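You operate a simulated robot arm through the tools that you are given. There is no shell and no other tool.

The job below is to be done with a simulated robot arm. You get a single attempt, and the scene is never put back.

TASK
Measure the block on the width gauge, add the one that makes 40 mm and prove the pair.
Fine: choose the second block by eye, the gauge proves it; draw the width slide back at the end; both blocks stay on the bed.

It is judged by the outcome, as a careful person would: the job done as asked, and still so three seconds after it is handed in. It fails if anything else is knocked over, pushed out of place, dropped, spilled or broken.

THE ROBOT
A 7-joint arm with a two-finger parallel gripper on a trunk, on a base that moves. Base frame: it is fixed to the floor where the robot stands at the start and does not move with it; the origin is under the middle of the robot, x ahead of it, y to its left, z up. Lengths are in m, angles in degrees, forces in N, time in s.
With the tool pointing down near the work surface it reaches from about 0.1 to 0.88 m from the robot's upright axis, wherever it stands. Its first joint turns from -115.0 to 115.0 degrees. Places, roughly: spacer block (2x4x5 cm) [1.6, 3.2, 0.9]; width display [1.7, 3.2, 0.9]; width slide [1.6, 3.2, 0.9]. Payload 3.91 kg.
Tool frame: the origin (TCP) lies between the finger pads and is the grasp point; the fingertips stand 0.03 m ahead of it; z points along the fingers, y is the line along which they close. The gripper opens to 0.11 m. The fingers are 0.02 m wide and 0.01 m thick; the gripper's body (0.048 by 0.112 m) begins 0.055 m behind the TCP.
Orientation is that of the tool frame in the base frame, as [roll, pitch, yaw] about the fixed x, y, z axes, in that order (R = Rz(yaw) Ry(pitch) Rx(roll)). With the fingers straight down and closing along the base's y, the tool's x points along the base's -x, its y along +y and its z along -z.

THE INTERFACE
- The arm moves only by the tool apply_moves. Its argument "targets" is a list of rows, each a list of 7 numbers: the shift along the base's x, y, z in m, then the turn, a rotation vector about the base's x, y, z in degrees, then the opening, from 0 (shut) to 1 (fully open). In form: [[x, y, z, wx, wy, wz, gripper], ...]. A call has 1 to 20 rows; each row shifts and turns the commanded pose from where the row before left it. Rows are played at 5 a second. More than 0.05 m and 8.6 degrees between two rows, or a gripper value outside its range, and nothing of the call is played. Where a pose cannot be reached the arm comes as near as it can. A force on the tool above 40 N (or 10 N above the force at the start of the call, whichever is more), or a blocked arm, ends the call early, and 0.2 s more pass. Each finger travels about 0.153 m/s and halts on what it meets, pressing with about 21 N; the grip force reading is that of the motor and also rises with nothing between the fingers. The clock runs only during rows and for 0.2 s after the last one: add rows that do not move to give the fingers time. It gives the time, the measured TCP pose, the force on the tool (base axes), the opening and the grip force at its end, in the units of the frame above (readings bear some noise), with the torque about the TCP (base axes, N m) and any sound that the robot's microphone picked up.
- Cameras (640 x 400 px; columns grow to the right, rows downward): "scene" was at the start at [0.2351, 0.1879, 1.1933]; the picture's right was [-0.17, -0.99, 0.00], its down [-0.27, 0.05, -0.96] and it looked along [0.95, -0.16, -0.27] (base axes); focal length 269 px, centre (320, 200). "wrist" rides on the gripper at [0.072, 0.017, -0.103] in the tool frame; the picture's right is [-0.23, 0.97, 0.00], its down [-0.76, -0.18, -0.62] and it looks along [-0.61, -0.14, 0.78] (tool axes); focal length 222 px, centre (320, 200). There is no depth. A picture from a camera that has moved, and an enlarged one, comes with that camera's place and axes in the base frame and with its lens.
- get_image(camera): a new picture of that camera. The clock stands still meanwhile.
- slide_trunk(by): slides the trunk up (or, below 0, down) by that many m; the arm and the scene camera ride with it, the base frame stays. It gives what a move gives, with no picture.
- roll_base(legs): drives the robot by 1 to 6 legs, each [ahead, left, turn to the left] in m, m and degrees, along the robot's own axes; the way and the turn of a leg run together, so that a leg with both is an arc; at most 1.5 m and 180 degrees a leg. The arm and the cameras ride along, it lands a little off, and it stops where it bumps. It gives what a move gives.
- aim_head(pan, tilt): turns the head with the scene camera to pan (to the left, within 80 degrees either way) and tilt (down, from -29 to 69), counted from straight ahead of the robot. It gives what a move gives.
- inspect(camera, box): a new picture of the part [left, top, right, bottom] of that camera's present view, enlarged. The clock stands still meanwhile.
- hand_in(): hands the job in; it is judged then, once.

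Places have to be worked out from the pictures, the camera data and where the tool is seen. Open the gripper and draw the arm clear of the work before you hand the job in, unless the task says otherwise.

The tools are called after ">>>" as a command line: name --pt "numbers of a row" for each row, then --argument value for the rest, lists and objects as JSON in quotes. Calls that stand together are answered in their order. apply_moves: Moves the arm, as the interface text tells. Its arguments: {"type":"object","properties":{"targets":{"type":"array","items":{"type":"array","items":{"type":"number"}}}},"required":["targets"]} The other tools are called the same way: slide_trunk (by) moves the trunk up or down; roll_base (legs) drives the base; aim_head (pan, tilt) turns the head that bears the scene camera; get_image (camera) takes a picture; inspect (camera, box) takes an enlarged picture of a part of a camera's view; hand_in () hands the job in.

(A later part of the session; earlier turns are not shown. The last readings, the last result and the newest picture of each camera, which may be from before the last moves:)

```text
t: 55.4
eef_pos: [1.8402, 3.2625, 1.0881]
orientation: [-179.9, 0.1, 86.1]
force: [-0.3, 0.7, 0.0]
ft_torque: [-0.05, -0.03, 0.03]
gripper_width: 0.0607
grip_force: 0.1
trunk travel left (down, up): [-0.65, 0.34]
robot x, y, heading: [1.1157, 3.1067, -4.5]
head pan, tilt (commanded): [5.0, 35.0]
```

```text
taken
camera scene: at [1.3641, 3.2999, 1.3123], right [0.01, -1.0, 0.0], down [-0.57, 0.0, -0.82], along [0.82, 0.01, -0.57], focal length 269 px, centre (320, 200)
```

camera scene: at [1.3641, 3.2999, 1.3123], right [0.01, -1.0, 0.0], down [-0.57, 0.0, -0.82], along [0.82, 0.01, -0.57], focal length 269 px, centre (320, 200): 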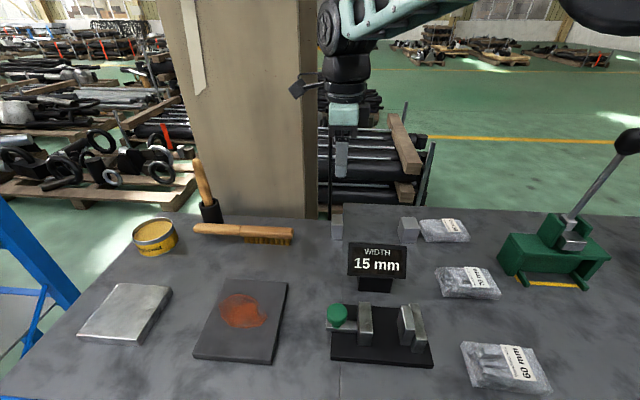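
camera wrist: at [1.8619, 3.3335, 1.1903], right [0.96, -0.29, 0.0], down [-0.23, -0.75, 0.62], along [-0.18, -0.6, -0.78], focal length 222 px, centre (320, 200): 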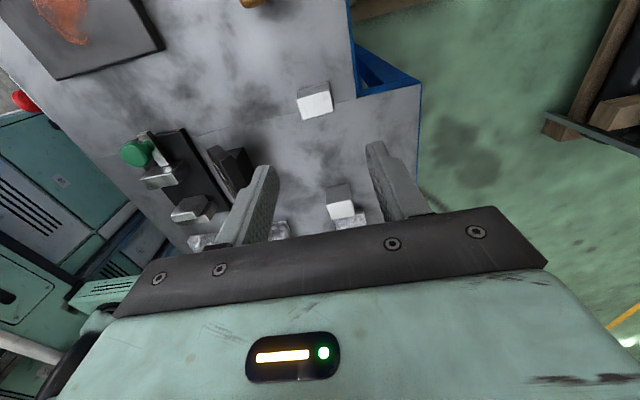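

The display keeps the 15 mm reading. I enlarge the loose block in the wrist view to fix its position relative to the fingers.

>>> inspect --camera "wrist" --box '[270, 65, 390, 140]'

>>> inspect --camera "scene" --box '[300, 180, 420, 255]'

```text
5.33 times, centred on (330, 102) of wrist
camera zoom: at [1.8619, 3.3335, 1.1903], right [0.96, -0.29, 0.0], down [-0.23, -0.75, 0.62], along [-0.18, -0.6, -0.78], focal length 1185 px, centre (267, 720)
```

zoom: 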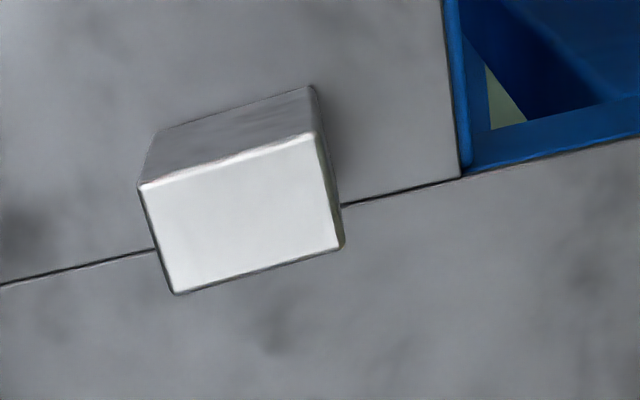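

```text
5.33 times, centred on (360, 218) of scene
camera zoom: at [1.3641, 3.2999, 1.3123], right [0.01, -1.0, 0.0], down [-0.57, 0.0, -0.82], along [0.82, 0.01, -0.57], focal length 1436 px, centre (107, 107)
```

zoom: 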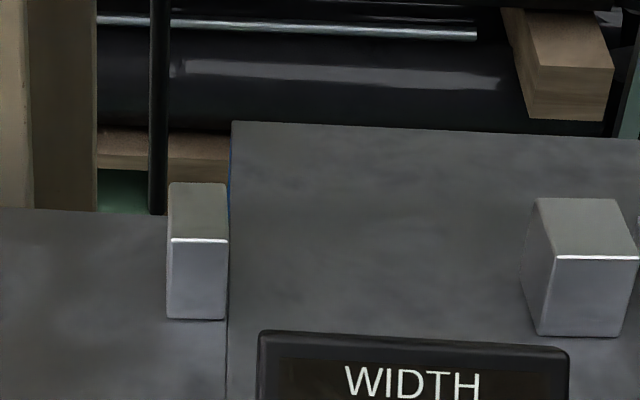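

The loose block's top spans x≈1.816–1.854, y≈3.2525–3.2755 (centre 1.835, 3.264), nearly square with the tool. I shift a few mm and lower the open fingers front and behind it to z≈0.95, then check.

>>> apply_moves --pt "-0.005 0.0015 0 0 0 0 0.6" --pt "0 0 -0.04 0 0 0 0.6" --pt "0 0 -0.04 0 0 0 0.6" --pt "0 0 -0.03 0 0 0 0.6" --pt "0 0 -0.02 0 0 0 0.6" --pt "0 0 0 0 0 0 0.6"

>>> get_image --camera "wrist"

>>> inspect --camera "scene" --box '[280, 120, 440, 240]'

```text
t: 56.8
eef_pos: [1.835, 3.2673, 0.9567]
orientation: [-179.9, 0.2, 86.2]
force: [-0.2, 0.2, -0.5]
ft_torque: [-0.01, 0.01, -0.03]
gripper_width: 0.0661
grip_force: 0.1
trunk travel left (down, up): [-0.65, 0.34]
robot x, y, heading: [1.1157, 3.1046, -4.4]
head pan, tilt (commanded): [5.0, 35.0]
```

```text
taken
camera wrist: at [1.8563, 3.3366, 1.0594], right [0.96, -0.29, 0.0], down [-0.23, -0.75, 0.62], along [-0.18, -0.6, -0.78], focal length 222 px, centre (320, 200)
```

wrist: 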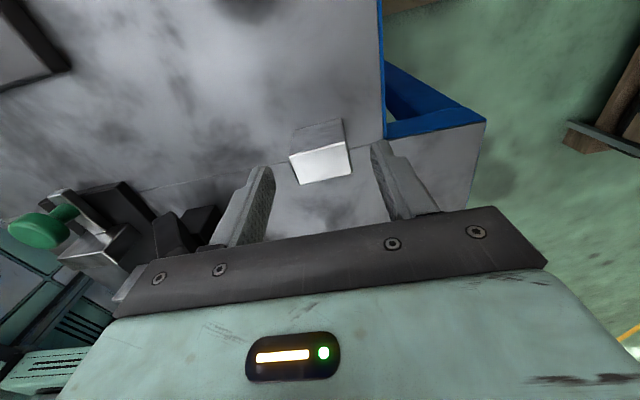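

```text
3.33 times, centred on (360, 180) of scene
camera zoom: at [1.3641, 3.2999, 1.3123], right [0.01, -1.0, 0.0], down [-0.57, 0.0, -0.82], along [0.82, 0.01, -0.57], focal length 898 px, centre (187, 267)
```

zoom: 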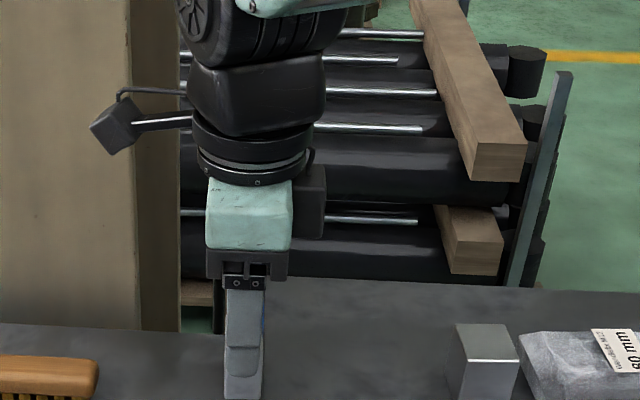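

The tool axis at fingertip level projects to (320, 162) and the block's top centre is seen at about (321, 163), so it is centred. I lower to z≈0.924 and close on the block.

>>> apply_moves --pt "0 0 -0.016 0 0 0 0.6" --pt "0 0 -0.016 0 0 0 0.6" --pt "0 0 0 0 0 0 0.5" --pt "0 0 0 0 0 0 0.4" --pt "0 0 0 0 0 0 0.3" --pt "0 0 0 0 0 0 0.25" --pt "0 0 0 0 0 0 0.25"

>>> get_image --camera "wrist"

>>> inspect --camera "scene" --box '[280, 140, 440, 260]'

```text
t: 58.4
eef_pos: [1.8324, 3.2662, 0.9254]
orientation: [-179.8, 0.1, 86.2]
force: [0.0, -0.6, -0.2]
ft_torque: [0.02, 0.0, -0.05]
gripper_width: 0.0396
grip_force: 21.0
trunk travel left (down, up): [-0.65, 0.34]
robot x, y, heading: [1.1172, 3.1097, -4.5]
head pan, tilt (commanded): [5.0, 35.0]
```

```text
taken
camera wrist: at [1.8547, 3.336, 1.0278], right [0.96, -0.29, 0.0], down [-0.23, -0.75, 0.62], along [-0.18, -0.6, -0.78], focal length 222 px, centre (320, 200)
```

wrist: 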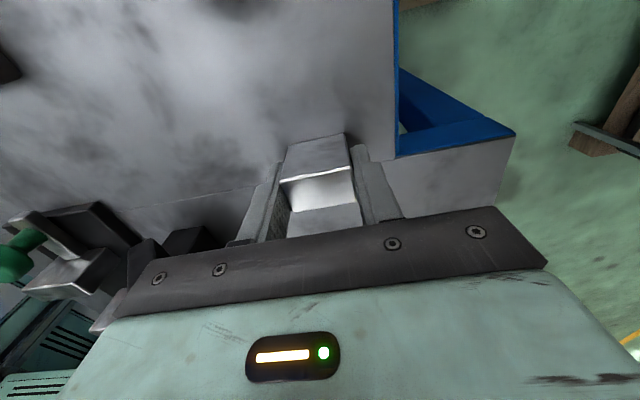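

```text
3.33 times, centred on (360, 200) of scene
camera zoom: at [1.3642, 3.3, 1.3123], right [0.01, -1.0, 0.0], down [-0.57, 0.0, -0.82], along [0.82, 0.01, -0.57], focal length 898 px, centre (187, 200)
```

zoom: 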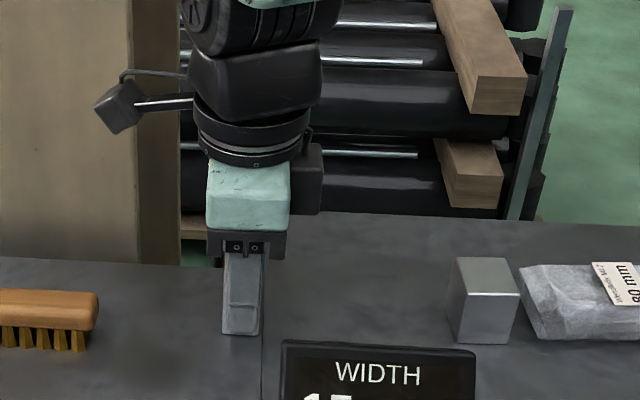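

The block is held (opening 39.6 mm, its 40 mm depth) and sits between the fingers. I lift it straight up to z≈1.065 and carry it over the gauge bed.

>>> apply_moves --pt "0 0 0.01 0 0 0 0.25" --pt "0 0 0.03 0 0 0 0.25" --pt "0 0 0.05 0 0 0 0.25" --pt "0 0 0.05 0 0 0 0.25" --pt "0 0 0 0 0 0 0.25"

>>> get_image --camera "wrist"

>>> get_image --camera "scene"

```text
t: 59.6
eef_pos: [1.8322, 3.2636, 1.0668]
orientation: [-179.8, 0.2, 86.2]
force: [0.2, 0.5, 0.0]
ft_torque: [0.02, 0.03, 0.02]
gripper_width: 0.0274
grip_force: 0.0
trunk travel left (down, up): [-0.65, 0.34]
robot x, y, heading: [1.1163, 3.1099, -4.8]
head pan, tilt (commanded): [5.0, 35.0]
```

```text
taken
camera wrist: at [1.8545, 3.3341, 1.1688], right [0.96, -0.29, 0.0], down [-0.23, -0.75, 0.63], along [-0.18, -0.6, -0.78], focal length 222 px, centre (320, 200)
```

wrist: 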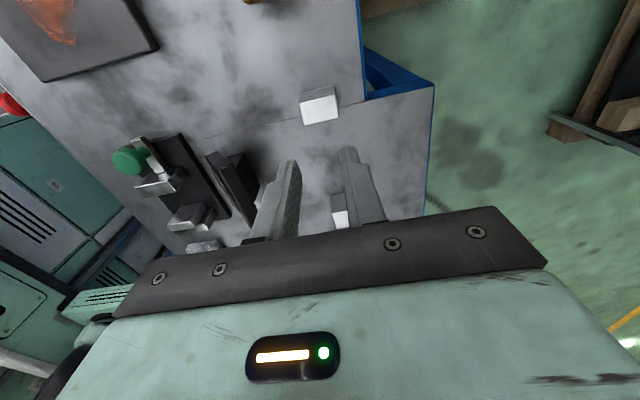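

```text
taken
camera scene: at [1.3642, 3.3, 1.3123], right [0.01, -1.0, 0.0], down [-0.57, 0.0, -0.82], along [0.82, 0.01, -0.57], focal length 269 px, centre (320, 200)
```

scene: 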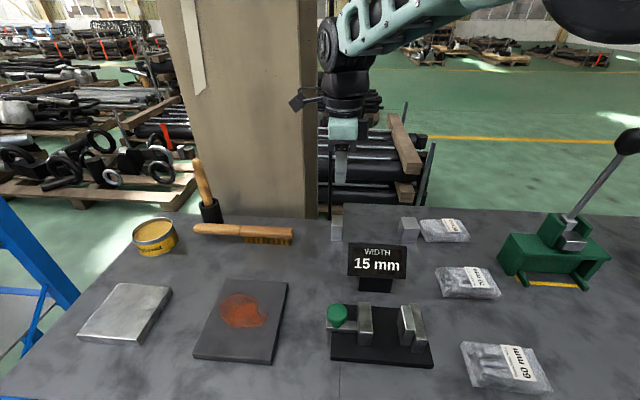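

The grip slipped: the block stayed on the bench, upright, since I commanded too small a squeeze (21 N instead of 45 N). I check its present position before trying again with full closing.

>>> inspect --camera "wrist" --box '[270, 65, 390, 140]'

>>> inspect --camera "scene" --box '[300, 180, 420, 255]'

```text
5.33 times, centred on (330, 102) of wrist
camera zoom: at [1.8545, 3.3341, 1.1688], right [0.96, -0.29, 0.0], down [-0.23, -0.75, 0.63], along [-0.18, -0.6, -0.78], focal length 1185 px, centre (267, 720)
```

zoom: 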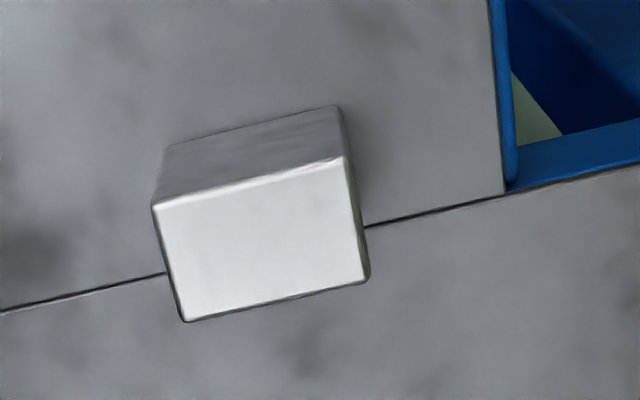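

```text
5.33 times, centred on (360, 218) of scene
camera zoom: at [1.3642, 3.3, 1.3123], right [0.01, -1.0, 0.0], down [-0.57, 0.0, -0.82], along [0.82, 0.01, -0.57], focal length 1436 px, centre (107, 107)
```

zoom: 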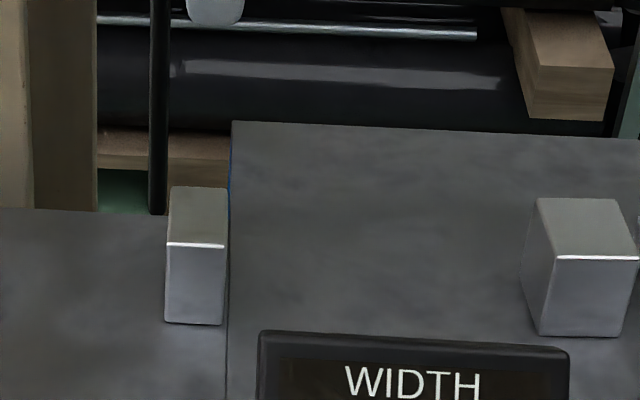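

The block still stands at centre (1.832, 3.265), lined up with the tool, which is right above it. I open, lower again, close fully for a stronger grip, and lift only 8 mm to test it.

>>> apply_moves --pt "0 0.0005 0 0 0 0 0.6" --pt "0 0 0 0 0 0 0.6" --pt "0 0 -0.04 0 0 0 0.6" --pt "0 0 -0.04 0 0 0 0.6" --pt "0 0 -0.04 0 0 0 0.6" --pt "0 0 -0.02 0 0 0 0.6" --pt "0 0 -0.003 0 0 0 0.6" --pt "0 0 0 0 0 0 0.45" --pt "0 0 0 0 0 0 0.3" --pt "0 0 0 0 0 0 0.1" --pt "0 0 0 0 0 0 0" --pt "0 0 0 0 0 0 0" --pt "0 0 0 0 0 0 0"

>>> get_image --camera "wrist"

```text
t: 62.4
eef_pos: [1.8374, 3.2647, 0.9235]
orientation: [-179.9, 0.1, 86.3]
force: [0.5, 0.0, -0.1]
ft_torque: [0.02, 0.02, 0.0]
gripper_width: 0.0395
grip_force: 21.4
trunk travel left (down, up): [-0.65, 0.34]
robot x, y, heading: [1.1157, 3.1111, -4.3]
head pan, tilt (commanded): [5.0, 35.0]
```

```text
taken
camera wrist: at [1.858, 3.3347, 1.0258], right [0.96, -0.29, 0.0], down [-0.23, -0.75, 0.62], along [-0.18, -0.6, -0.78], focal length 222 px, centre (320, 200)
```

wrist: 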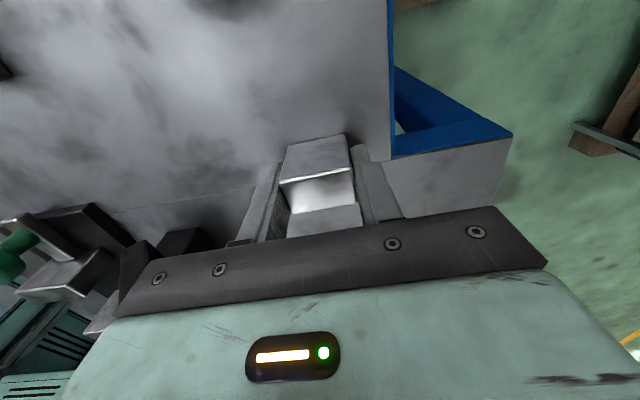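

The grip reads 21 N at 39.5 mm, the same as before, so I lift very slowly by 5 mm to see whether it holds.

>>> apply_moves --pt "0 0 0.001 0 0 0 0" --pt "0 0 0.001 0 0 0 0" --pt "0 0 0.001 0 0 0 0" --pt "0 0 0.002 0 0 0 0" --pt "0 0 0 0 0 0 0"

>>> get_image --camera "wrist"

>>> inspect --camera "scene" --box '[300, 180, 420, 255]'

```text
t: 63.6
eef_pos: [1.8348, 3.2646, 0.9277]
orientation: [-179.9, 0.1, 86.2]
force: [-0.2, 0.2, -1.5]
ft_torque: [0.0, 0.02, 0.01]
gripper_width: 0.0394
grip_force: 21.6
trunk travel left (down, up): [-0.65, 0.34]
robot x, y, heading: [1.1193, 3.1046, -4.6]
head pan, tilt (commanded): [5.0, 35.0]
```

```text
taken
camera wrist: at [1.857, 3.3354, 1.0301], right [0.96, -0.29, 0.0], down [-0.23, -0.75, 0.62], along [-0.18, -0.6, -0.78], focal length 222 px, centre (320, 200)
```

wrist: 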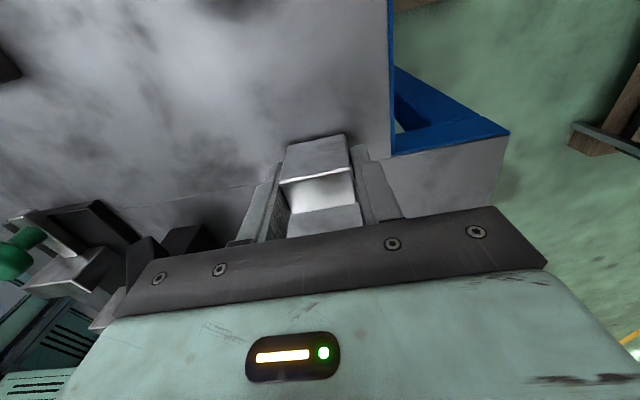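

```text
5.33 times, centred on (360, 218) of scene
camera zoom: at [1.3642, 3.3, 1.3123], right [0.01, -1.0, 0.0], down [-0.57, 0.0, -0.82], along [0.82, 0.01, -0.57], focal length 1436 px, centre (107, 107)
```

zoom: 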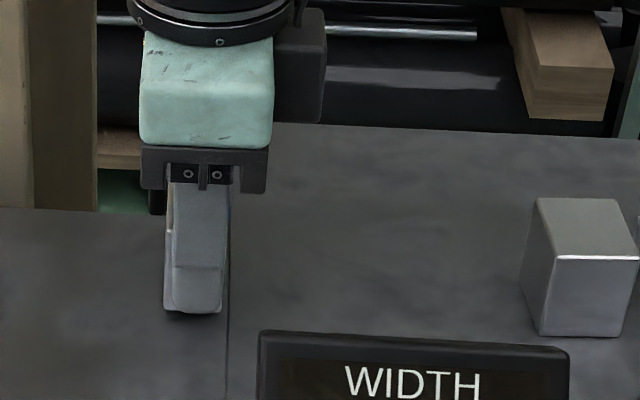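

The block has come up with the fingers (weight about 1.5 N, width still 39.4 mm). I keep lifting gently and check the grip again.

>>> apply_moves --pt "0 0 0.003 0 0 0 0" --pt "0 0 0.005 0 0 0 0" --pt "0 0 0.007 0 0 0 0" --pt "0 0 0.008 0 0 0 0" --pt "0 0 0.008 0 0 0 0" --pt "0 0 0.006 0 0 0 0" --pt "0 0 0.003 0 0 0 0"

>>> get_image --camera "wrist"

>>> inspect --camera "scene" --box '[300, 150, 420, 225]'

```text
t: 65.2
eef_pos: [1.8332, 3.2652, 0.9682]
orientation: [-180.0, 0.1, 86.3]
force: [-0.1, 0.1, -1.5]
ft_torque: [0.0, 0.02, -0.02]
gripper_width: 0.0397
grip_force: 21.1
trunk travel left (down, up): [-0.65, 0.34]
robot x, y, heading: [1.1191, 3.106, -4.7]
head pan, tilt (commanded): [5.0, 35.0]
```

```text
taken
camera wrist: at [1.8552, 3.3356, 1.0708], right [0.96, -0.29, 0.0], down [-0.23, -0.75, 0.62], along [-0.18, -0.6, -0.78], focal length 222 px, centre (320, 200)
```

wrist: 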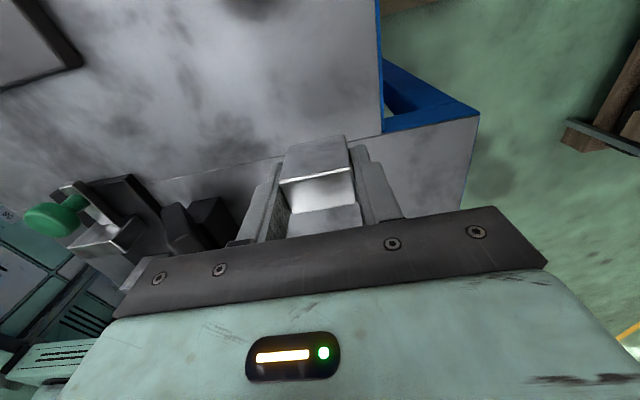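

```text
5.33 times, centred on (360, 188) of scene
camera zoom: at [1.3643, 3.3, 1.3123], right [0.01, -1.0, 0.0], down [-0.57, 0.0, -0.82], along [0.82, 0.01, -0.57], focal length 1436 px, centre (107, 267)
```

zoom: 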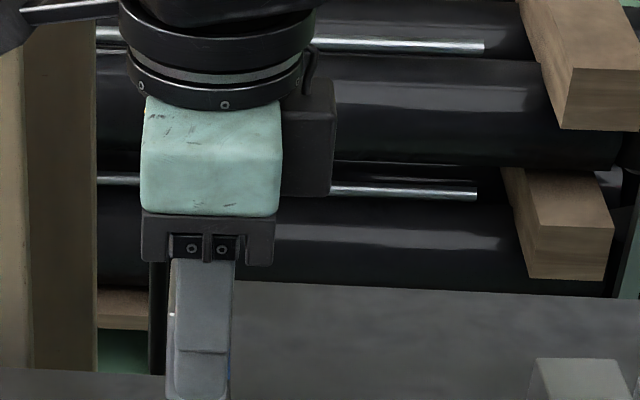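

The hold is steady. I continue gently upward to z≈1.05 and start carrying it toward the gauge.

>>> apply_moves --pt "0 0 0.005 0 0 0 0" --pt "0 0 0.01 0 0 0 0" --pt "0 0 0.012 0 0 0 0" --pt "0 0 0.012 0 0 0 0" --pt "0 0 0.012 0 0 0 0" --pt "0 0 0.012 0 0 0 0" --pt "0 0 0.01 0 0 0 0" --pt "0 0 0.006 0 0 0 0" --pt "-0.004 -0.001 0.003 0 0 0 0" --pt "-0.008 -0.0023 0 0 0 0 0" --pt "-0.011 -0.0032 0 0 0 0 0" --pt "-0.012 -0.0034 0 0 0 0 0" --pt "-0.012 -0.0034 0 0 0 0 0" --pt "-0.012 -0.0034 0 0 0 0 0" --pt "-0.012 -0.0034 0 0 0 0 0" --pt "-0.012 -0.0034 0 0 0 0 0" --pt "-0.012 -0.0034 0 0 0 0 0" --pt "-0.011 -0.0031 0 0 0 0 0" --pt "-0.008 -0.0023 0 0 0 0 0" --pt "-0.004 -0.001 0 0 0 0 0"

>>> get_image --camera "wrist"

```text
t: 69.4
eef_pos: [1.7171, 3.2329, 1.049]
orientation: [-180.0, 0.1, 86.1]
force: [0.0, -0.2, -1.5]
ft_torque: [0.01, 0.04, -0.01]
gripper_width: 0.0397
grip_force: 21.6
trunk travel left (down, up): [-0.65, 0.34]
robot x, y, heading: [1.1144, 3.1062, -4.3]
head pan, tilt (commanded): [5.0, 35.0]
```

```text
taken
camera wrist: at [1.7382, 3.3024, 1.1522], right [0.96, -0.29, 0.0], down [-0.23, -0.75, 0.62], along [-0.18, -0.6, -0.78], focal length 222 px, centre (320, 200)
```

wrist: 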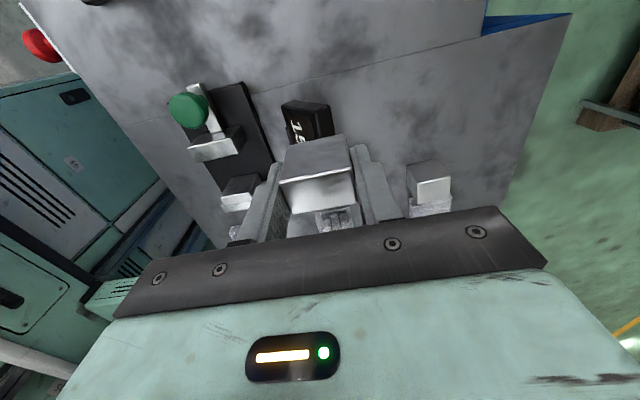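

The block is still firmly held over the display (z 1.05). I carry it the rest of the way to above the gap at about (1.594, 3.197).

>>> apply_moves --pt "-0.004 -0.0012 0 0 0 0 0" --pt "-0.008 -0.0023 0 0 0 0 0" --pt "-0.011 -0.0032 0 0 0 0 0" --pt "-0.012 -0.0035 0 0 0 0 0" --pt "-0.012 -0.0035 0 0 0 0 0" --pt "-0.012 -0.0035 0 0 0 0 0" --pt "-0.012 -0.0035 0 0 0 0 0" --pt "-0.012 -0.0035 0 0 0 0 0" --pt "-0.012 -0.0035 0 0 0 0 0" --pt "-0.011 -0.0032 0 0 0 0 0" --pt "-0.009 -0.0026 0 0 0 0 0" --pt "-0.006 -0.0018 0 0 0 0 0" --pt "-0.002 -0.0006 0 0 0 0 0" --pt "0 0 0 0 0 0 0"

>>> aim_head --pan 0 --tilt 48

>>> get_image --camera "wrist"

>>> get_image --camera "scene"

```text
t: 72.4
eef_pos: [1.5931, 3.1972, 1.0504]
orientation: [-179.9, 0.1, 86.2]
force: [0.2, -0.1, -1.8]
ft_torque: [-0.01, -0.02, 0.0]
gripper_width: 0.0397
grip_force: 21.1
trunk travel left (down, up): [-0.65, 0.34]
robot x, y, heading: [1.1193, 3.1088, -4.7]
head pan, tilt (commanded): [5.0, 35.0]
```

```text
t: 73.1
eef_pos: [1.593, 3.1973, 1.0502]
orientation: [-179.9, 0.1, 86.2]
force: [-0.1, 0.6, -0.9]
ft_torque: [0.02, -0.03, 0.03]
gripper_width: 0.0396
grip_force: 21.1
trunk travel left (down, up): [-0.65, 0.34]
robot x, y, heading: [1.1173, 3.1078, -4.5]
head pan, tilt (commanded): [0.0, 48.0]
```

```text
taken
camera wrist: at [1.6152, 3.267, 1.153], right [0.96, -0.29, 0.0], down [-0.23, -0.75, 0.62], along [-0.18, -0.6, -0.78], focal length 222 px, centre (320, 200)
```

wrist: 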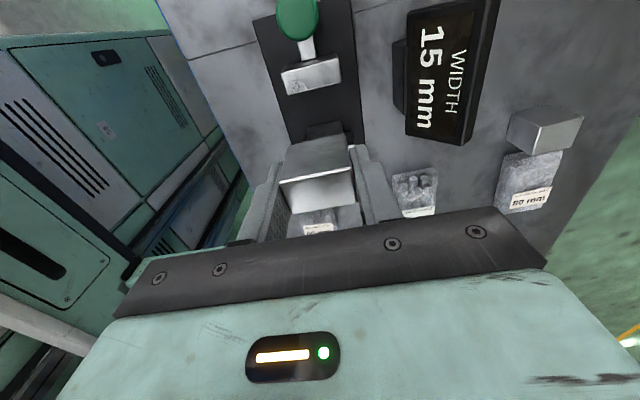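

```text
taken
camera scene: at [1.3547, 3.293, 1.2933], right [-0.08, -1.0, 0.0], down [-0.74, 0.06, -0.67], along [0.67, -0.05, -0.74], focal length 269 px, centre (320, 200)
```

scene: 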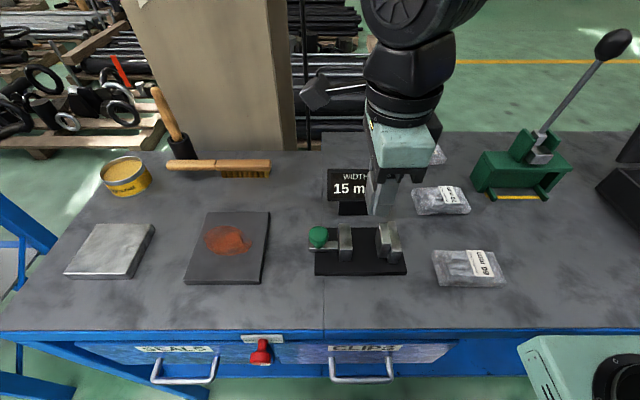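

The block hangs over the gap with its sides about 5 mm from the first block and 16 mm from the jaw, so I shift 4 mm toward +y and lower gently to z≈0.99 for a check.

>>> apply_moves --pt "0 0.002 -0.004 0 0 0 0" --pt "0.001 0.002 -0.008 0 0 0 0" --pt "0 0 -0.012 0 0 0 0" --pt "0 0 -0.012 0 0 0 0" --pt "0 0 -0.012 0 0 0 0" --pt "0 0 -0.008 0 0 0 0" --pt "0 0 -0.004 0 0 0 0" --pt "0 0 0 0 0 0 0"

>>> get_image --camera "wrist"

>>> inspect --camera "scene" --box '[300, 200, 420, 290]'

```text
t: 74.9
eef_pos: [1.5954, 3.2004, 0.9906]
orientation: [-179.8, 0.1, 86.2]
force: [0.3, 0.1, -1.6]
ft_torque: [-0.03, -0.03, 0.01]
gripper_width: 0.0395
grip_force: 20.7
trunk travel left (down, up): [-0.65, 0.34]
robot x, y, heading: [1.1175, 3.1072, -4.8]
head pan, tilt (commanded): [0.0, 48.0]
```

```text
taken
camera wrist: at [1.6164, 3.2704, 1.0927], right [0.96, -0.29, 0.0], down [-0.23, -0.75, 0.62], along [-0.18, -0.6, -0.78], focal length 222 px, centre (320, 200)
```

wrist: 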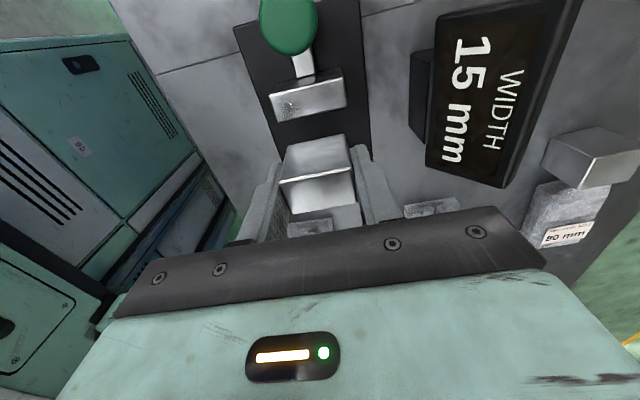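

```text
4.44 times, centred on (360, 245) of scene
camera zoom: at [1.3547, 3.293, 1.2933], right [-0.08, -1.0, 0.0], down [-0.74, 0.06, -0.67], along [0.67, -0.05, -0.74], focal length 1197 px, centre (142, 0)
```

zoom: 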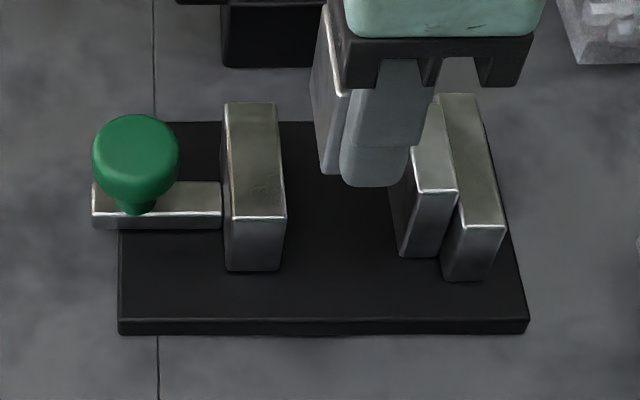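

The held block has about 10 mm clearance on each side. I lower gently to z≈0.945, a few mm above the expected contact.

>>> apply_moves --pt "0 0 -0.004 0 0 0 0" --pt "0 0 -0.008 0 0 0 0" --pt "0 0 -0.01 0 0 0 0" --pt "0 0 -0.01 0 0 0 0" --pt "0 0 -0.008 0 0 0 0" --pt "0 0 -0.004 0 0 0 0" --pt "0 0 0 0 0 0 0"

>>> get_image --camera "wrist"

>>> inspect --camera "scene" --box '[300, 200, 420, 290]'

```text
t: 76.5
eef_pos: [1.5941, 3.2014, 0.9459]
orientation: [-179.8, 0.1, 86.2]
force: [-0.4, -0.1, -1.0]
ft_torque: [-0.01, -0.02, -0.02]
gripper_width: 0.0399
grip_force: 22.0
trunk travel left (down, up): [-0.65, 0.34]
robot x, y, heading: [1.1159, 3.1056, -4.9]
head pan, tilt (commanded): [0.0, 48.0]
```

```text
taken
camera wrist: at [1.6166, 3.2713, 1.0485], right [0.96, -0.29, 0.0], down [-0.23, -0.75, 0.63], along [-0.18, -0.6, -0.78], focal length 222 px, centre (320, 200)
```

wrist: 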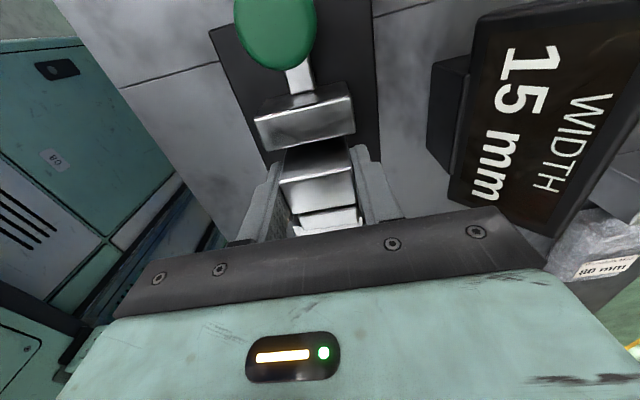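

```text
4.44 times, centred on (360, 245) of scene
camera zoom: at [1.3547, 3.293, 1.2933], right [-0.08, -1.0, 0.0], down [-0.74, 0.06, -0.67], along [0.67, -0.05, -0.74], focal length 1197 px, centre (142, 0)
```

zoom: 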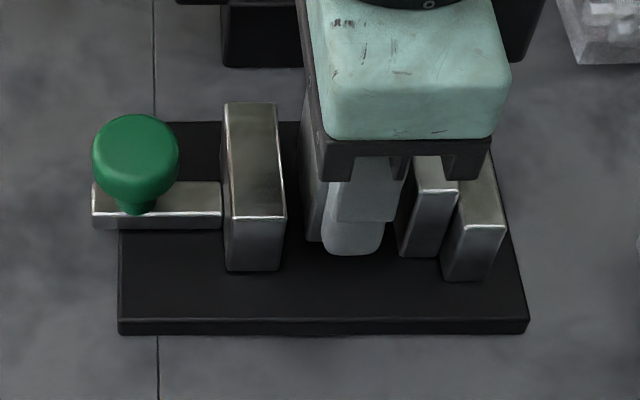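

The block goes down cleanly between jaw and first block. I lower in 1 mm steps and watch the vertical force for contact with the bed.

>>> apply_moves --pt "0 0 -0.0015 0 0 0 0" --pt "0 0 -0.0015 0 0 0 0" --pt "0 0 -0.001 0 0 0 0" --pt "0 0 -0.001 0 0 0 0" --pt "0 0 0 0 0 0 0"

>>> inspect --camera "scene" --box '[300, 200, 420, 290]'

```text
t: 77.7
eef_pos: [1.5949, 3.2014, 0.9418]
orientation: [-179.9, 0.0, 86.2]
force: [0.3, 0.0, -1.8]
ft_torque: [0.02, -0.03, -0.01]
gripper_width: 0.0395
grip_force: 20.8
trunk travel left (down, up): [-0.65, 0.34]
robot x, y, heading: [1.1161, 3.109, -4.6]
head pan, tilt (commanded): [0.0, 48.0]
```

```text
4.44 times, centred on (360, 245) of scene
camera zoom: at [1.3547, 3.293, 1.2933], right [-0.08, -1.0, 0.0], down [-0.74, 0.06, -0.67], along [0.67, -0.05, -0.74], focal length 1197 px, centre (142, 0)
```

zoom: 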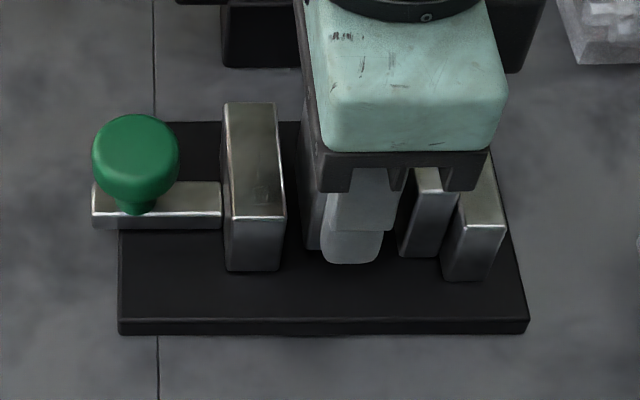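

No contact yet at z=0.942 (force still −1.8 N). I go down another 4 mm in steps of 1 mm.

>>> apply_moves --pt "0 0 -0.001 0 0 0 0" --pt "0 0 -0.001 0 0 0 0" --pt "0 0 0 0 0 0 0"

>>> apply_moves --pt "0 0 -0.001 0 0 0 0" --pt "0 0 0 0 0 0 0"

>>> apply_moves --pt "0 0 -0.001 0 0 0 0" --pt "0 0 0 0 0 0 0"

```text
t: 78.5
eef_pos: [1.5938, 3.2005, 0.9398]
orientation: [-179.8, 0.1, 86.1]
force: [-0.7, -0.3, -0.7]
ft_torque: [0.01, -0.01, 0.02]
gripper_width: 0.0398
grip_force: 20.6
trunk travel left (down, up): [-0.65, 0.34]
robot x, y, heading: [1.1173, 3.1105, -4.6]
head pan, tilt (commanded): [0.0, 48.0]
```

```text
t: 79.1
eef_pos: [1.5943, 3.2009, 0.9395]
orientation: [-179.9, 0.2, 86.2]
force: [-0.4, 0.1, -1.3]
ft_torque: [0.01, -0.02, -0.03]
gripper_width: 0.0396
grip_force: 21.3
trunk travel left (down, up): [-0.65, 0.34]
robot x, y, heading: [1.1224, 3.1106, -4.6]
head pan, tilt (commanded): [0.0, 48.0]
```

```text
t: 79.7
eef_pos: [1.5949, 3.2009, 0.9378]
orientation: [-179.9, 0.1, 86.3]
force: [0.3, 0.6, -1.3]
ft_torque: [-0.01, 0.02, 0.0]
gripper_width: 0.0397
grip_force: 21.7
trunk travel left (down, up): [-0.65, 0.34]
robot x, y, heading: [1.1178, 3.1069, -4.5]
head pan, tilt (commanded): [0.0, 48.0]
```

Still hanging free at z=0.938. I continue in 1 mm steps, one call at a time.

>>> apply_moves --pt "0 0 -0.001 0 0 0 0" --pt "0 0 0 0 0 0 0"

>>> apply_moves --pt "0 0 -0.001 0 0 0 0" --pt "0 0 0 0 0 0 0"

>>> inspect --camera "scene" --box '[350, 225, 410, 275]'

>>> get_image --camera "wrist"

```text
t: 80.3
eef_pos: [1.5937, 3.1998, 0.9361]
orientation: [-180.0, 0.0, 86.3]
force: [0.1, 0.4, -0.6]
ft_torque: [0.02, 0.05, -0.03]
gripper_width: 0.0394
grip_force: 21.0
trunk travel left (down, up): [-0.65, 0.34]
robot x, y, heading: [1.1179, 3.1101, -4.7]
head pan, tilt (commanded): [0.0, 48.0]
```

```text
t: 80.9
eef_pos: [1.5941, 3.1993, 0.9349]
orientation: [-179.9, 0.2, 86.2]
force: [-1.2, 0.3, -1.1]
ft_torque: [0.01, -0.03, 0.0]
gripper_width: 0.0398
grip_force: 20.3
trunk travel left (down, up): [-0.65, 0.34]
robot x, y, heading: [1.1161, 3.1084, -4.6]
head pan, tilt (commanded): [0.0, 48.0]
```

```text
8.00 times, centred on (380, 250) of scene
camera zoom: at [1.3547, 3.293, 1.2933], right [-0.08, -1.0, 0.0], down [-0.74, 0.06, -0.67], along [0.67, -0.05, -0.74], focal length 2154 px, centre (-160, -200)
```

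zoom: 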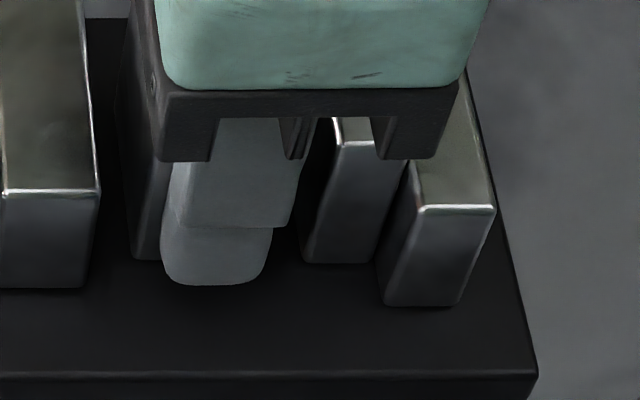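

```text
taken
camera wrist: at [1.617, 3.2705, 1.0378], right [0.96, -0.29, 0.0], down [-0.23, -0.75, 0.62], along [-0.18, -0.6, -0.78], focal length 222 px, centre (320, 200)
```

wrist: 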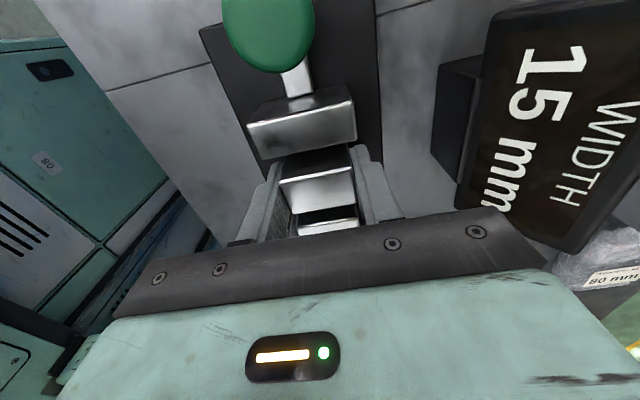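

By comparison with the first block's base line, the gap is now about 1 mm. I lower another millimetre at a time.

>>> apply_moves --pt "0 0 -0.001 0 0 0 0" --pt "0 0 0 0 0 0 0" --pt "0 0 0 0 0 0 0"

>>> inspect --camera "scene" --box '[350, 225, 410, 275]'

```text
t: 81.7
eef_pos: [1.5953, 3.2008, 0.9338]
orientation: [-179.9, -0.1, 86.2]
force: [1.9, -1.3, 14.6]
ft_torque: [-0.01, -0.13, -0.04]
gripper_width: 0.0399
grip_force: 20.6
trunk travel left (down, up): [-0.65, 0.34]
robot x, y, heading: [1.1195, 3.1092, -4.6]
head pan, tilt (commanded): [0.0, 48.0]
```

```text
8.00 times, centred on (380, 250) of scene
camera zoom: at [1.3544, 3.2928, 1.2935], right [-0.08, -1.0, 0.0], down [-0.74, 0.06, -0.67], along [0.67, -0.05, -0.74], focal length 2154 px, centre (-160, -200)
```

zoom: 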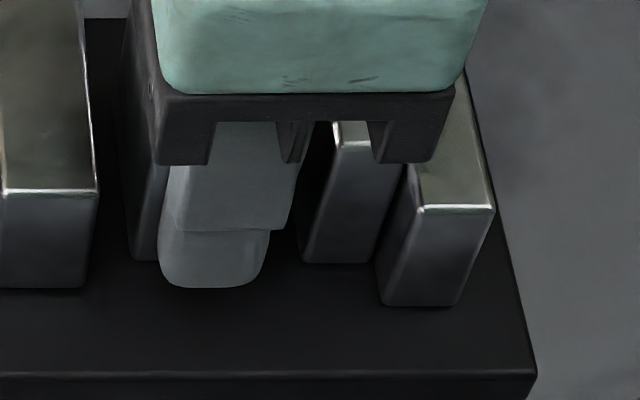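

The block touches the bed (14.6 N upward). I ease off slightly, open the fingers and lift clear.

>>> apply_moves --pt "0 0 0.0006 0 0 0 0" --pt "0 0 0 0 0 0 0.3" --pt "0 0 0 0 0 0 0.45" --pt "0 0 0 0 0 0 0.6" --pt "0 0 0 0 0 0 0.6" --pt "0 0 0.01 0 0 0 0.6" --pt "0 0 0.02 0 0 0 0.6" --pt "0 0 0.03 0 0 0 0.6" --pt "0 0 0.03 0 0 0 0.6" --pt "0 0 0.03 0 0 0 0.6" --pt "0 0 0 0 0 0 0.6"

>>> get_image --camera "wrist"

>>> inspect --camera "scene" --box '[300, 200, 420, 290]'

```text
t: 84.1
eef_pos: [1.5945, 3.199, 1.0536]
orientation: [-179.9, 0.1, 86.3]
force: [0.6, 0.1, -0.4]
ft_torque: [-0.03, 0.0, 0.01]
gripper_width: 0.066
grip_force: 0.1
trunk travel left (down, up): [-0.65, 0.34]
robot x, y, heading: [1.1157, 3.1062, -4.8]
head pan, tilt (commanded): [0.0, 48.0]
```

```text
taken
camera wrist: at [1.6163, 3.2685, 1.1566], right [0.96, -0.29, 0.0], down [-0.23, -0.75, 0.63], along [-0.18, -0.6, -0.78], focal length 222 px, centre (320, 200)
```

wrist: 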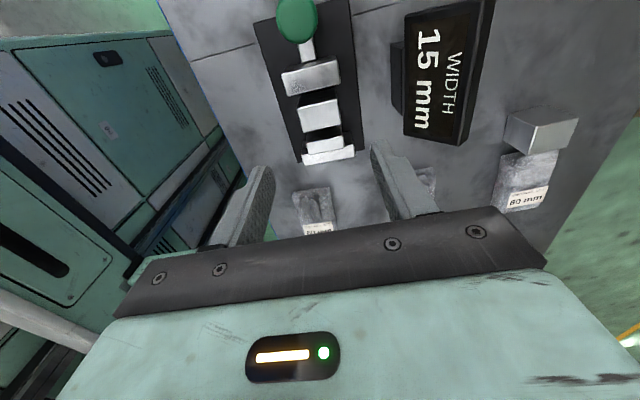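

```text
4.44 times, centred on (360, 245) of scene
camera zoom: at [1.3547, 3.293, 1.2933], right [-0.08, -1.0, 0.0], down [-0.74, 0.06, -0.67], along [0.67, -0.05, -0.74], focal length 1197 px, centre (142, 0)
```

zoom: 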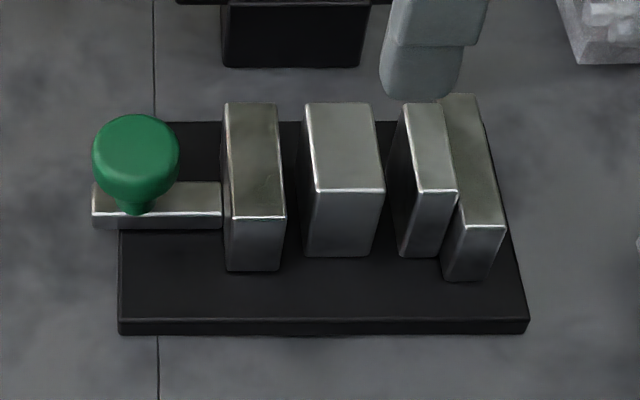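

The 25 mm block stands squarely between the jaw and the first block. I move back above the knob and lower the open fingers around it.

>>> apply_moves --pt "0.002 0.025 0 0 0 0 0.55" --pt "0.002 0.03 0 0 0 0 0.55" --pt "0.0015 0.022 0 0 0 0 0.55" --pt "0 0 -0.03 0 0 0 0.55" --pt "0 0 -0.03 0 0 0 0.55" --pt "0 0 -0.025 0 0 0 0.55" --pt "0 0 0 0 0 0 0.55"

>>> get_image --camera "wrist"

```text
t: 85.7
eef_pos: [1.599, 3.2774, 0.9711]
orientation: [-179.8, 0.1, 86.3]
force: [1.0, 0.0, 0.7]
ft_torque: [-0.04, 0.0, -0.01]
gripper_width: 0.0605
grip_force: 0.0
trunk travel left (down, up): [-0.65, 0.34]
robot x, y, heading: [1.1188, 3.1039, -4.4]
head pan, tilt (commanded): [0.0, 48.0]
```

```text
taken
camera wrist: at [1.6206, 3.3481, 1.074], right [0.96, -0.29, 0.0], down [-0.23, -0.75, 0.62], along [-0.18, -0.6, -0.78], focal length 222 px, centre (320, 200)
```

wrist: 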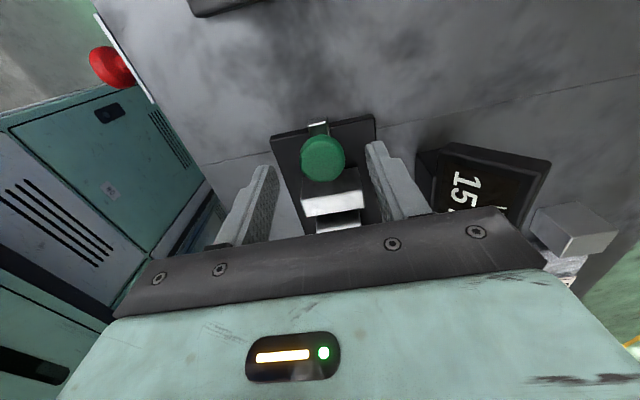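

The knob is centred between the fingers within 2 mm. I lower to z≈0.938 and close on it.

>>> apply_moves --pt "0.001 0 -0.017 0 0 0 0.55" --pt "0 0 -0.016 0 0 0 0.55" --pt "0 0 0 0 0 0 0.4" --pt "0 0 0 0 0 0 0.25" --pt "0 0 0 0 0 0 0.1" --pt "0 0 0 0 0 0 0.1"

>>> inspect --camera "scene" --box '[300, 200, 420, 290]'

```text
t: 87.1
eef_pos: [1.6011, 3.2806, 0.9368]
orientation: [-179.8, 0.3, 86.2]
force: [-15.9, 1.1, -6.4]
ft_torque: [0.2, -0.14, 0.1]
gripper_width: 0.0316
grip_force: 45.3
trunk travel left (down, up): [-0.65, 0.34]
robot x, y, heading: [1.1189, 3.1072, -4.5]
head pan, tilt (commanded): [0.0, 48.0]
```

```text
4.44 times, centred on (360, 245) of scene
camera zoom: at [1.354, 3.2931, 1.2933], right [-0.08, -1.0, 0.0], down [-0.74, 0.06, -0.67], along [0.67, -0.05, -0.74], focal length 1197 px, centre (142, 0)
```

zoom: 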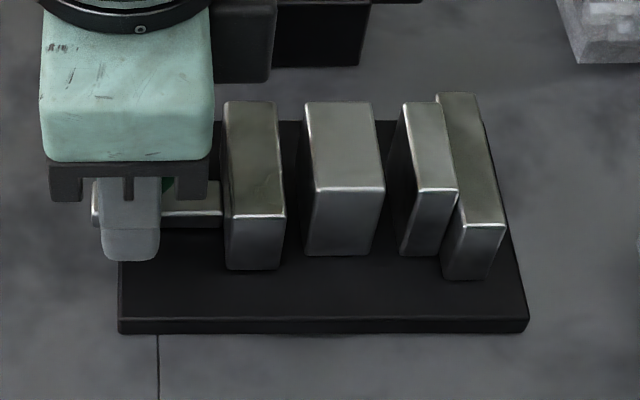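

The knob is held (31.6 mm) with −16 N in x, so I ease 1.5 mm toward −x and push the slide about 15 mm toward the blocks.

>>> apply_moves --pt "-0.0015 0 0 0 0 0 0.1" --pt "0 0 0 0 0 0 0.1" --pt "-0.0003 -0.004 0 0 0 0 0.1" --pt "-0.0003 -0.004 0 0 0 0 0.1" --pt "-0.0003 -0.004 0 0 0 0 0.1" --pt "-0.0002 -0.003 0 0 0 0 0.1" --pt "0 0 0 0 0 0 0.1"

>>> inspect --camera "scene" --box '[300, 200, 420, 290]'

```text
t: 88.7
eef_pos: [1.5999, 3.2641, 0.9364]
orientation: [-179.8, 0.2, 86.2]
force: [-8.9, 0.5, -27.1]
ft_torque: [-0.46, -0.21, -0.06]
gripper_width: 0.0318
grip_force: 44.6
trunk travel left (down, up): [-0.65, 0.34]
robot x, y, heading: [1.1196, 3.1096, -4.5]
head pan, tilt (commanded): [0.0, 48.0]
```

```text
4.44 times, centred on (360, 245) of scene
camera zoom: at [1.3549, 3.2933, 1.2931], right [-0.08, -1.0, 0.0], down [-0.74, 0.06, -0.67], along [0.67, -0.05, -0.74], focal length 1197 px, centre (142, 0)
```

zoom: 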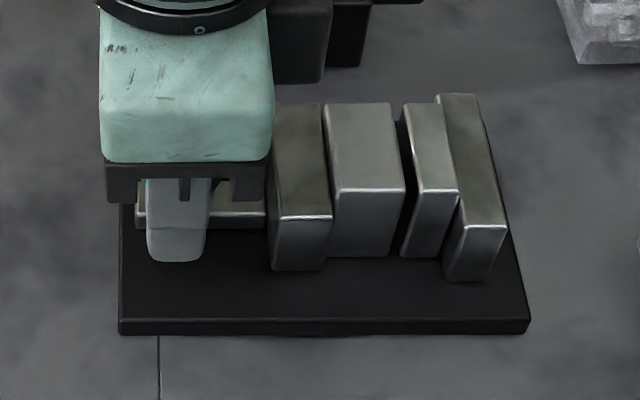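

The jaw has met the second block and carries it along; about 5 mm remains. The tool feels −27 N in z, so I lower the command 1.5 mm to relieve it and push on in 1 mm steps.

>>> apply_moves --pt "-0.0005 0 -0.0012 0 0 0 0.1" --pt "0 -0.0015 0 0 0 0 0.1" --pt "-0.0001 -0.0015 0 0 0 0 0.1" --pt "0 0 0 0 0 0 0.1"

>>> inspect --camera "scene" --box '[300, 200, 420, 290]'

>>> get_image --camera "wrist"

```text
t: 89.7
eef_pos: [1.5978, 3.2602, 0.9369]
orientation: [-179.9, 0.1, 86.2]
force: [-3.9, 1.5, -16.0]
ft_torque: [1.18, -0.38, 0.04]
gripper_width: 0.0315
grip_force: 44.7
trunk travel left (down, up): [-0.65, 0.34]
robot x, y, heading: [1.1153, 3.105, -4.6]
head pan, tilt (commanded): [0.0, 48.0]
```

```text
4.44 times, centred on (360, 245) of scene
camera zoom: at [1.3549, 3.2932, 1.2932], right [-0.08, -1.0, 0.0], down [-0.74, 0.06, -0.67], along [0.67, -0.05, -0.74], focal length 1197 px, centre (142, 0)
```

zoom: 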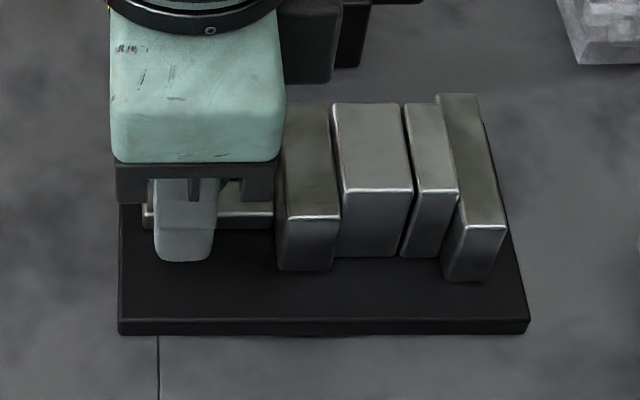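

```text
taken
camera wrist: at [1.6204, 3.3302, 1.0389], right [0.96, -0.29, 0.0], down [-0.23, -0.75, 0.62], along [-0.18, -0.6, -0.78], focal length 222 px, centre (320, 200)
```

wrist: 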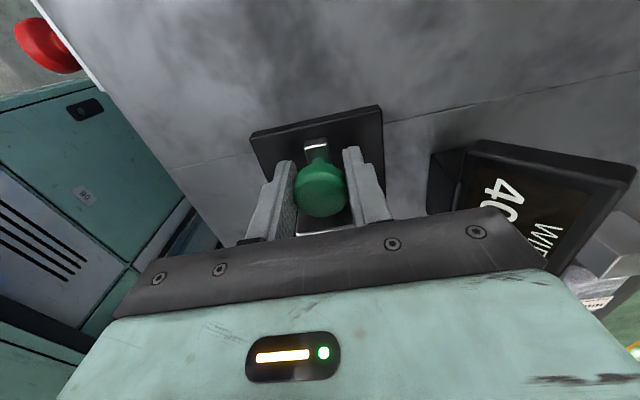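

The display now begins with "40". I push another 1.5 mm to close firmly on the pair and read the display enlarged.

>>> apply_moves --pt "0 0 -0.0006 0 0 0 0.1" --pt "0 -0.0008 0 0 0 0 0.1" --pt "0 -0.0007 0 0 0 0 0.1" --pt "0 0 0 0 0 0 0.1"

>>> inspect --camera "wrist" --box '[420, 120, 640, 300]'

>>> inspect --camera "scene" --box '[300, 140, 420, 290]'

```text
t: 90.7
eef_pos: [1.5983, 3.259, 0.9361]
orientation: [-180.0, 0.0, 86.2]
force: [-2.2, 8.4, 14.9]
ft_torque: [-0.77, 0.0, 0.0]
gripper_width: 0.0318
grip_force: 44.6
trunk travel left (down, up): [-0.65, 0.34]
robot x, y, heading: [1.1186, 3.1058, -4.8]
head pan, tilt (commanded): [0.0, 48.0]
```

```text
2.22 times, centred on (530, 210) of wrist
camera zoom: at [1.6201, 3.329, 1.039], right [0.96, -0.29, 0.0], down [-0.23, -0.75, 0.62], along [-0.18, -0.6, -0.78], focal length 494 px, centre (-147, 178)
```

zoom: 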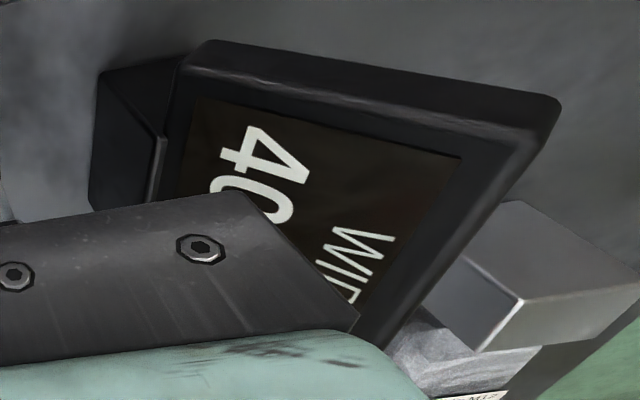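

```text
2.67 times, centred on (360, 215) of scene
camera zoom: at [1.3542, 3.2934, 1.2935], right [-0.08, -1.0, 0.0], down [-0.74, 0.06, -0.67], along [0.67, -0.05, -0.74], focal length 718 px, centre (213, 160)
```

zoom: 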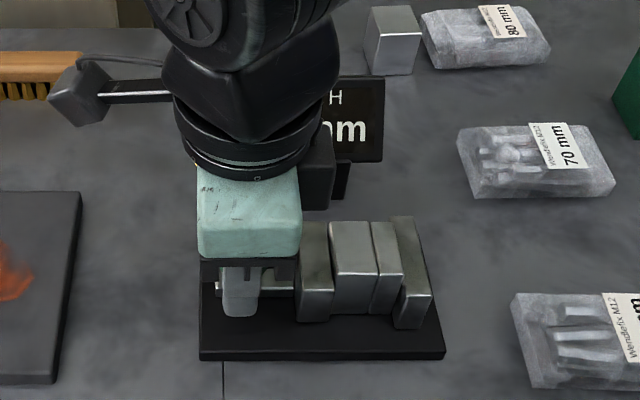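

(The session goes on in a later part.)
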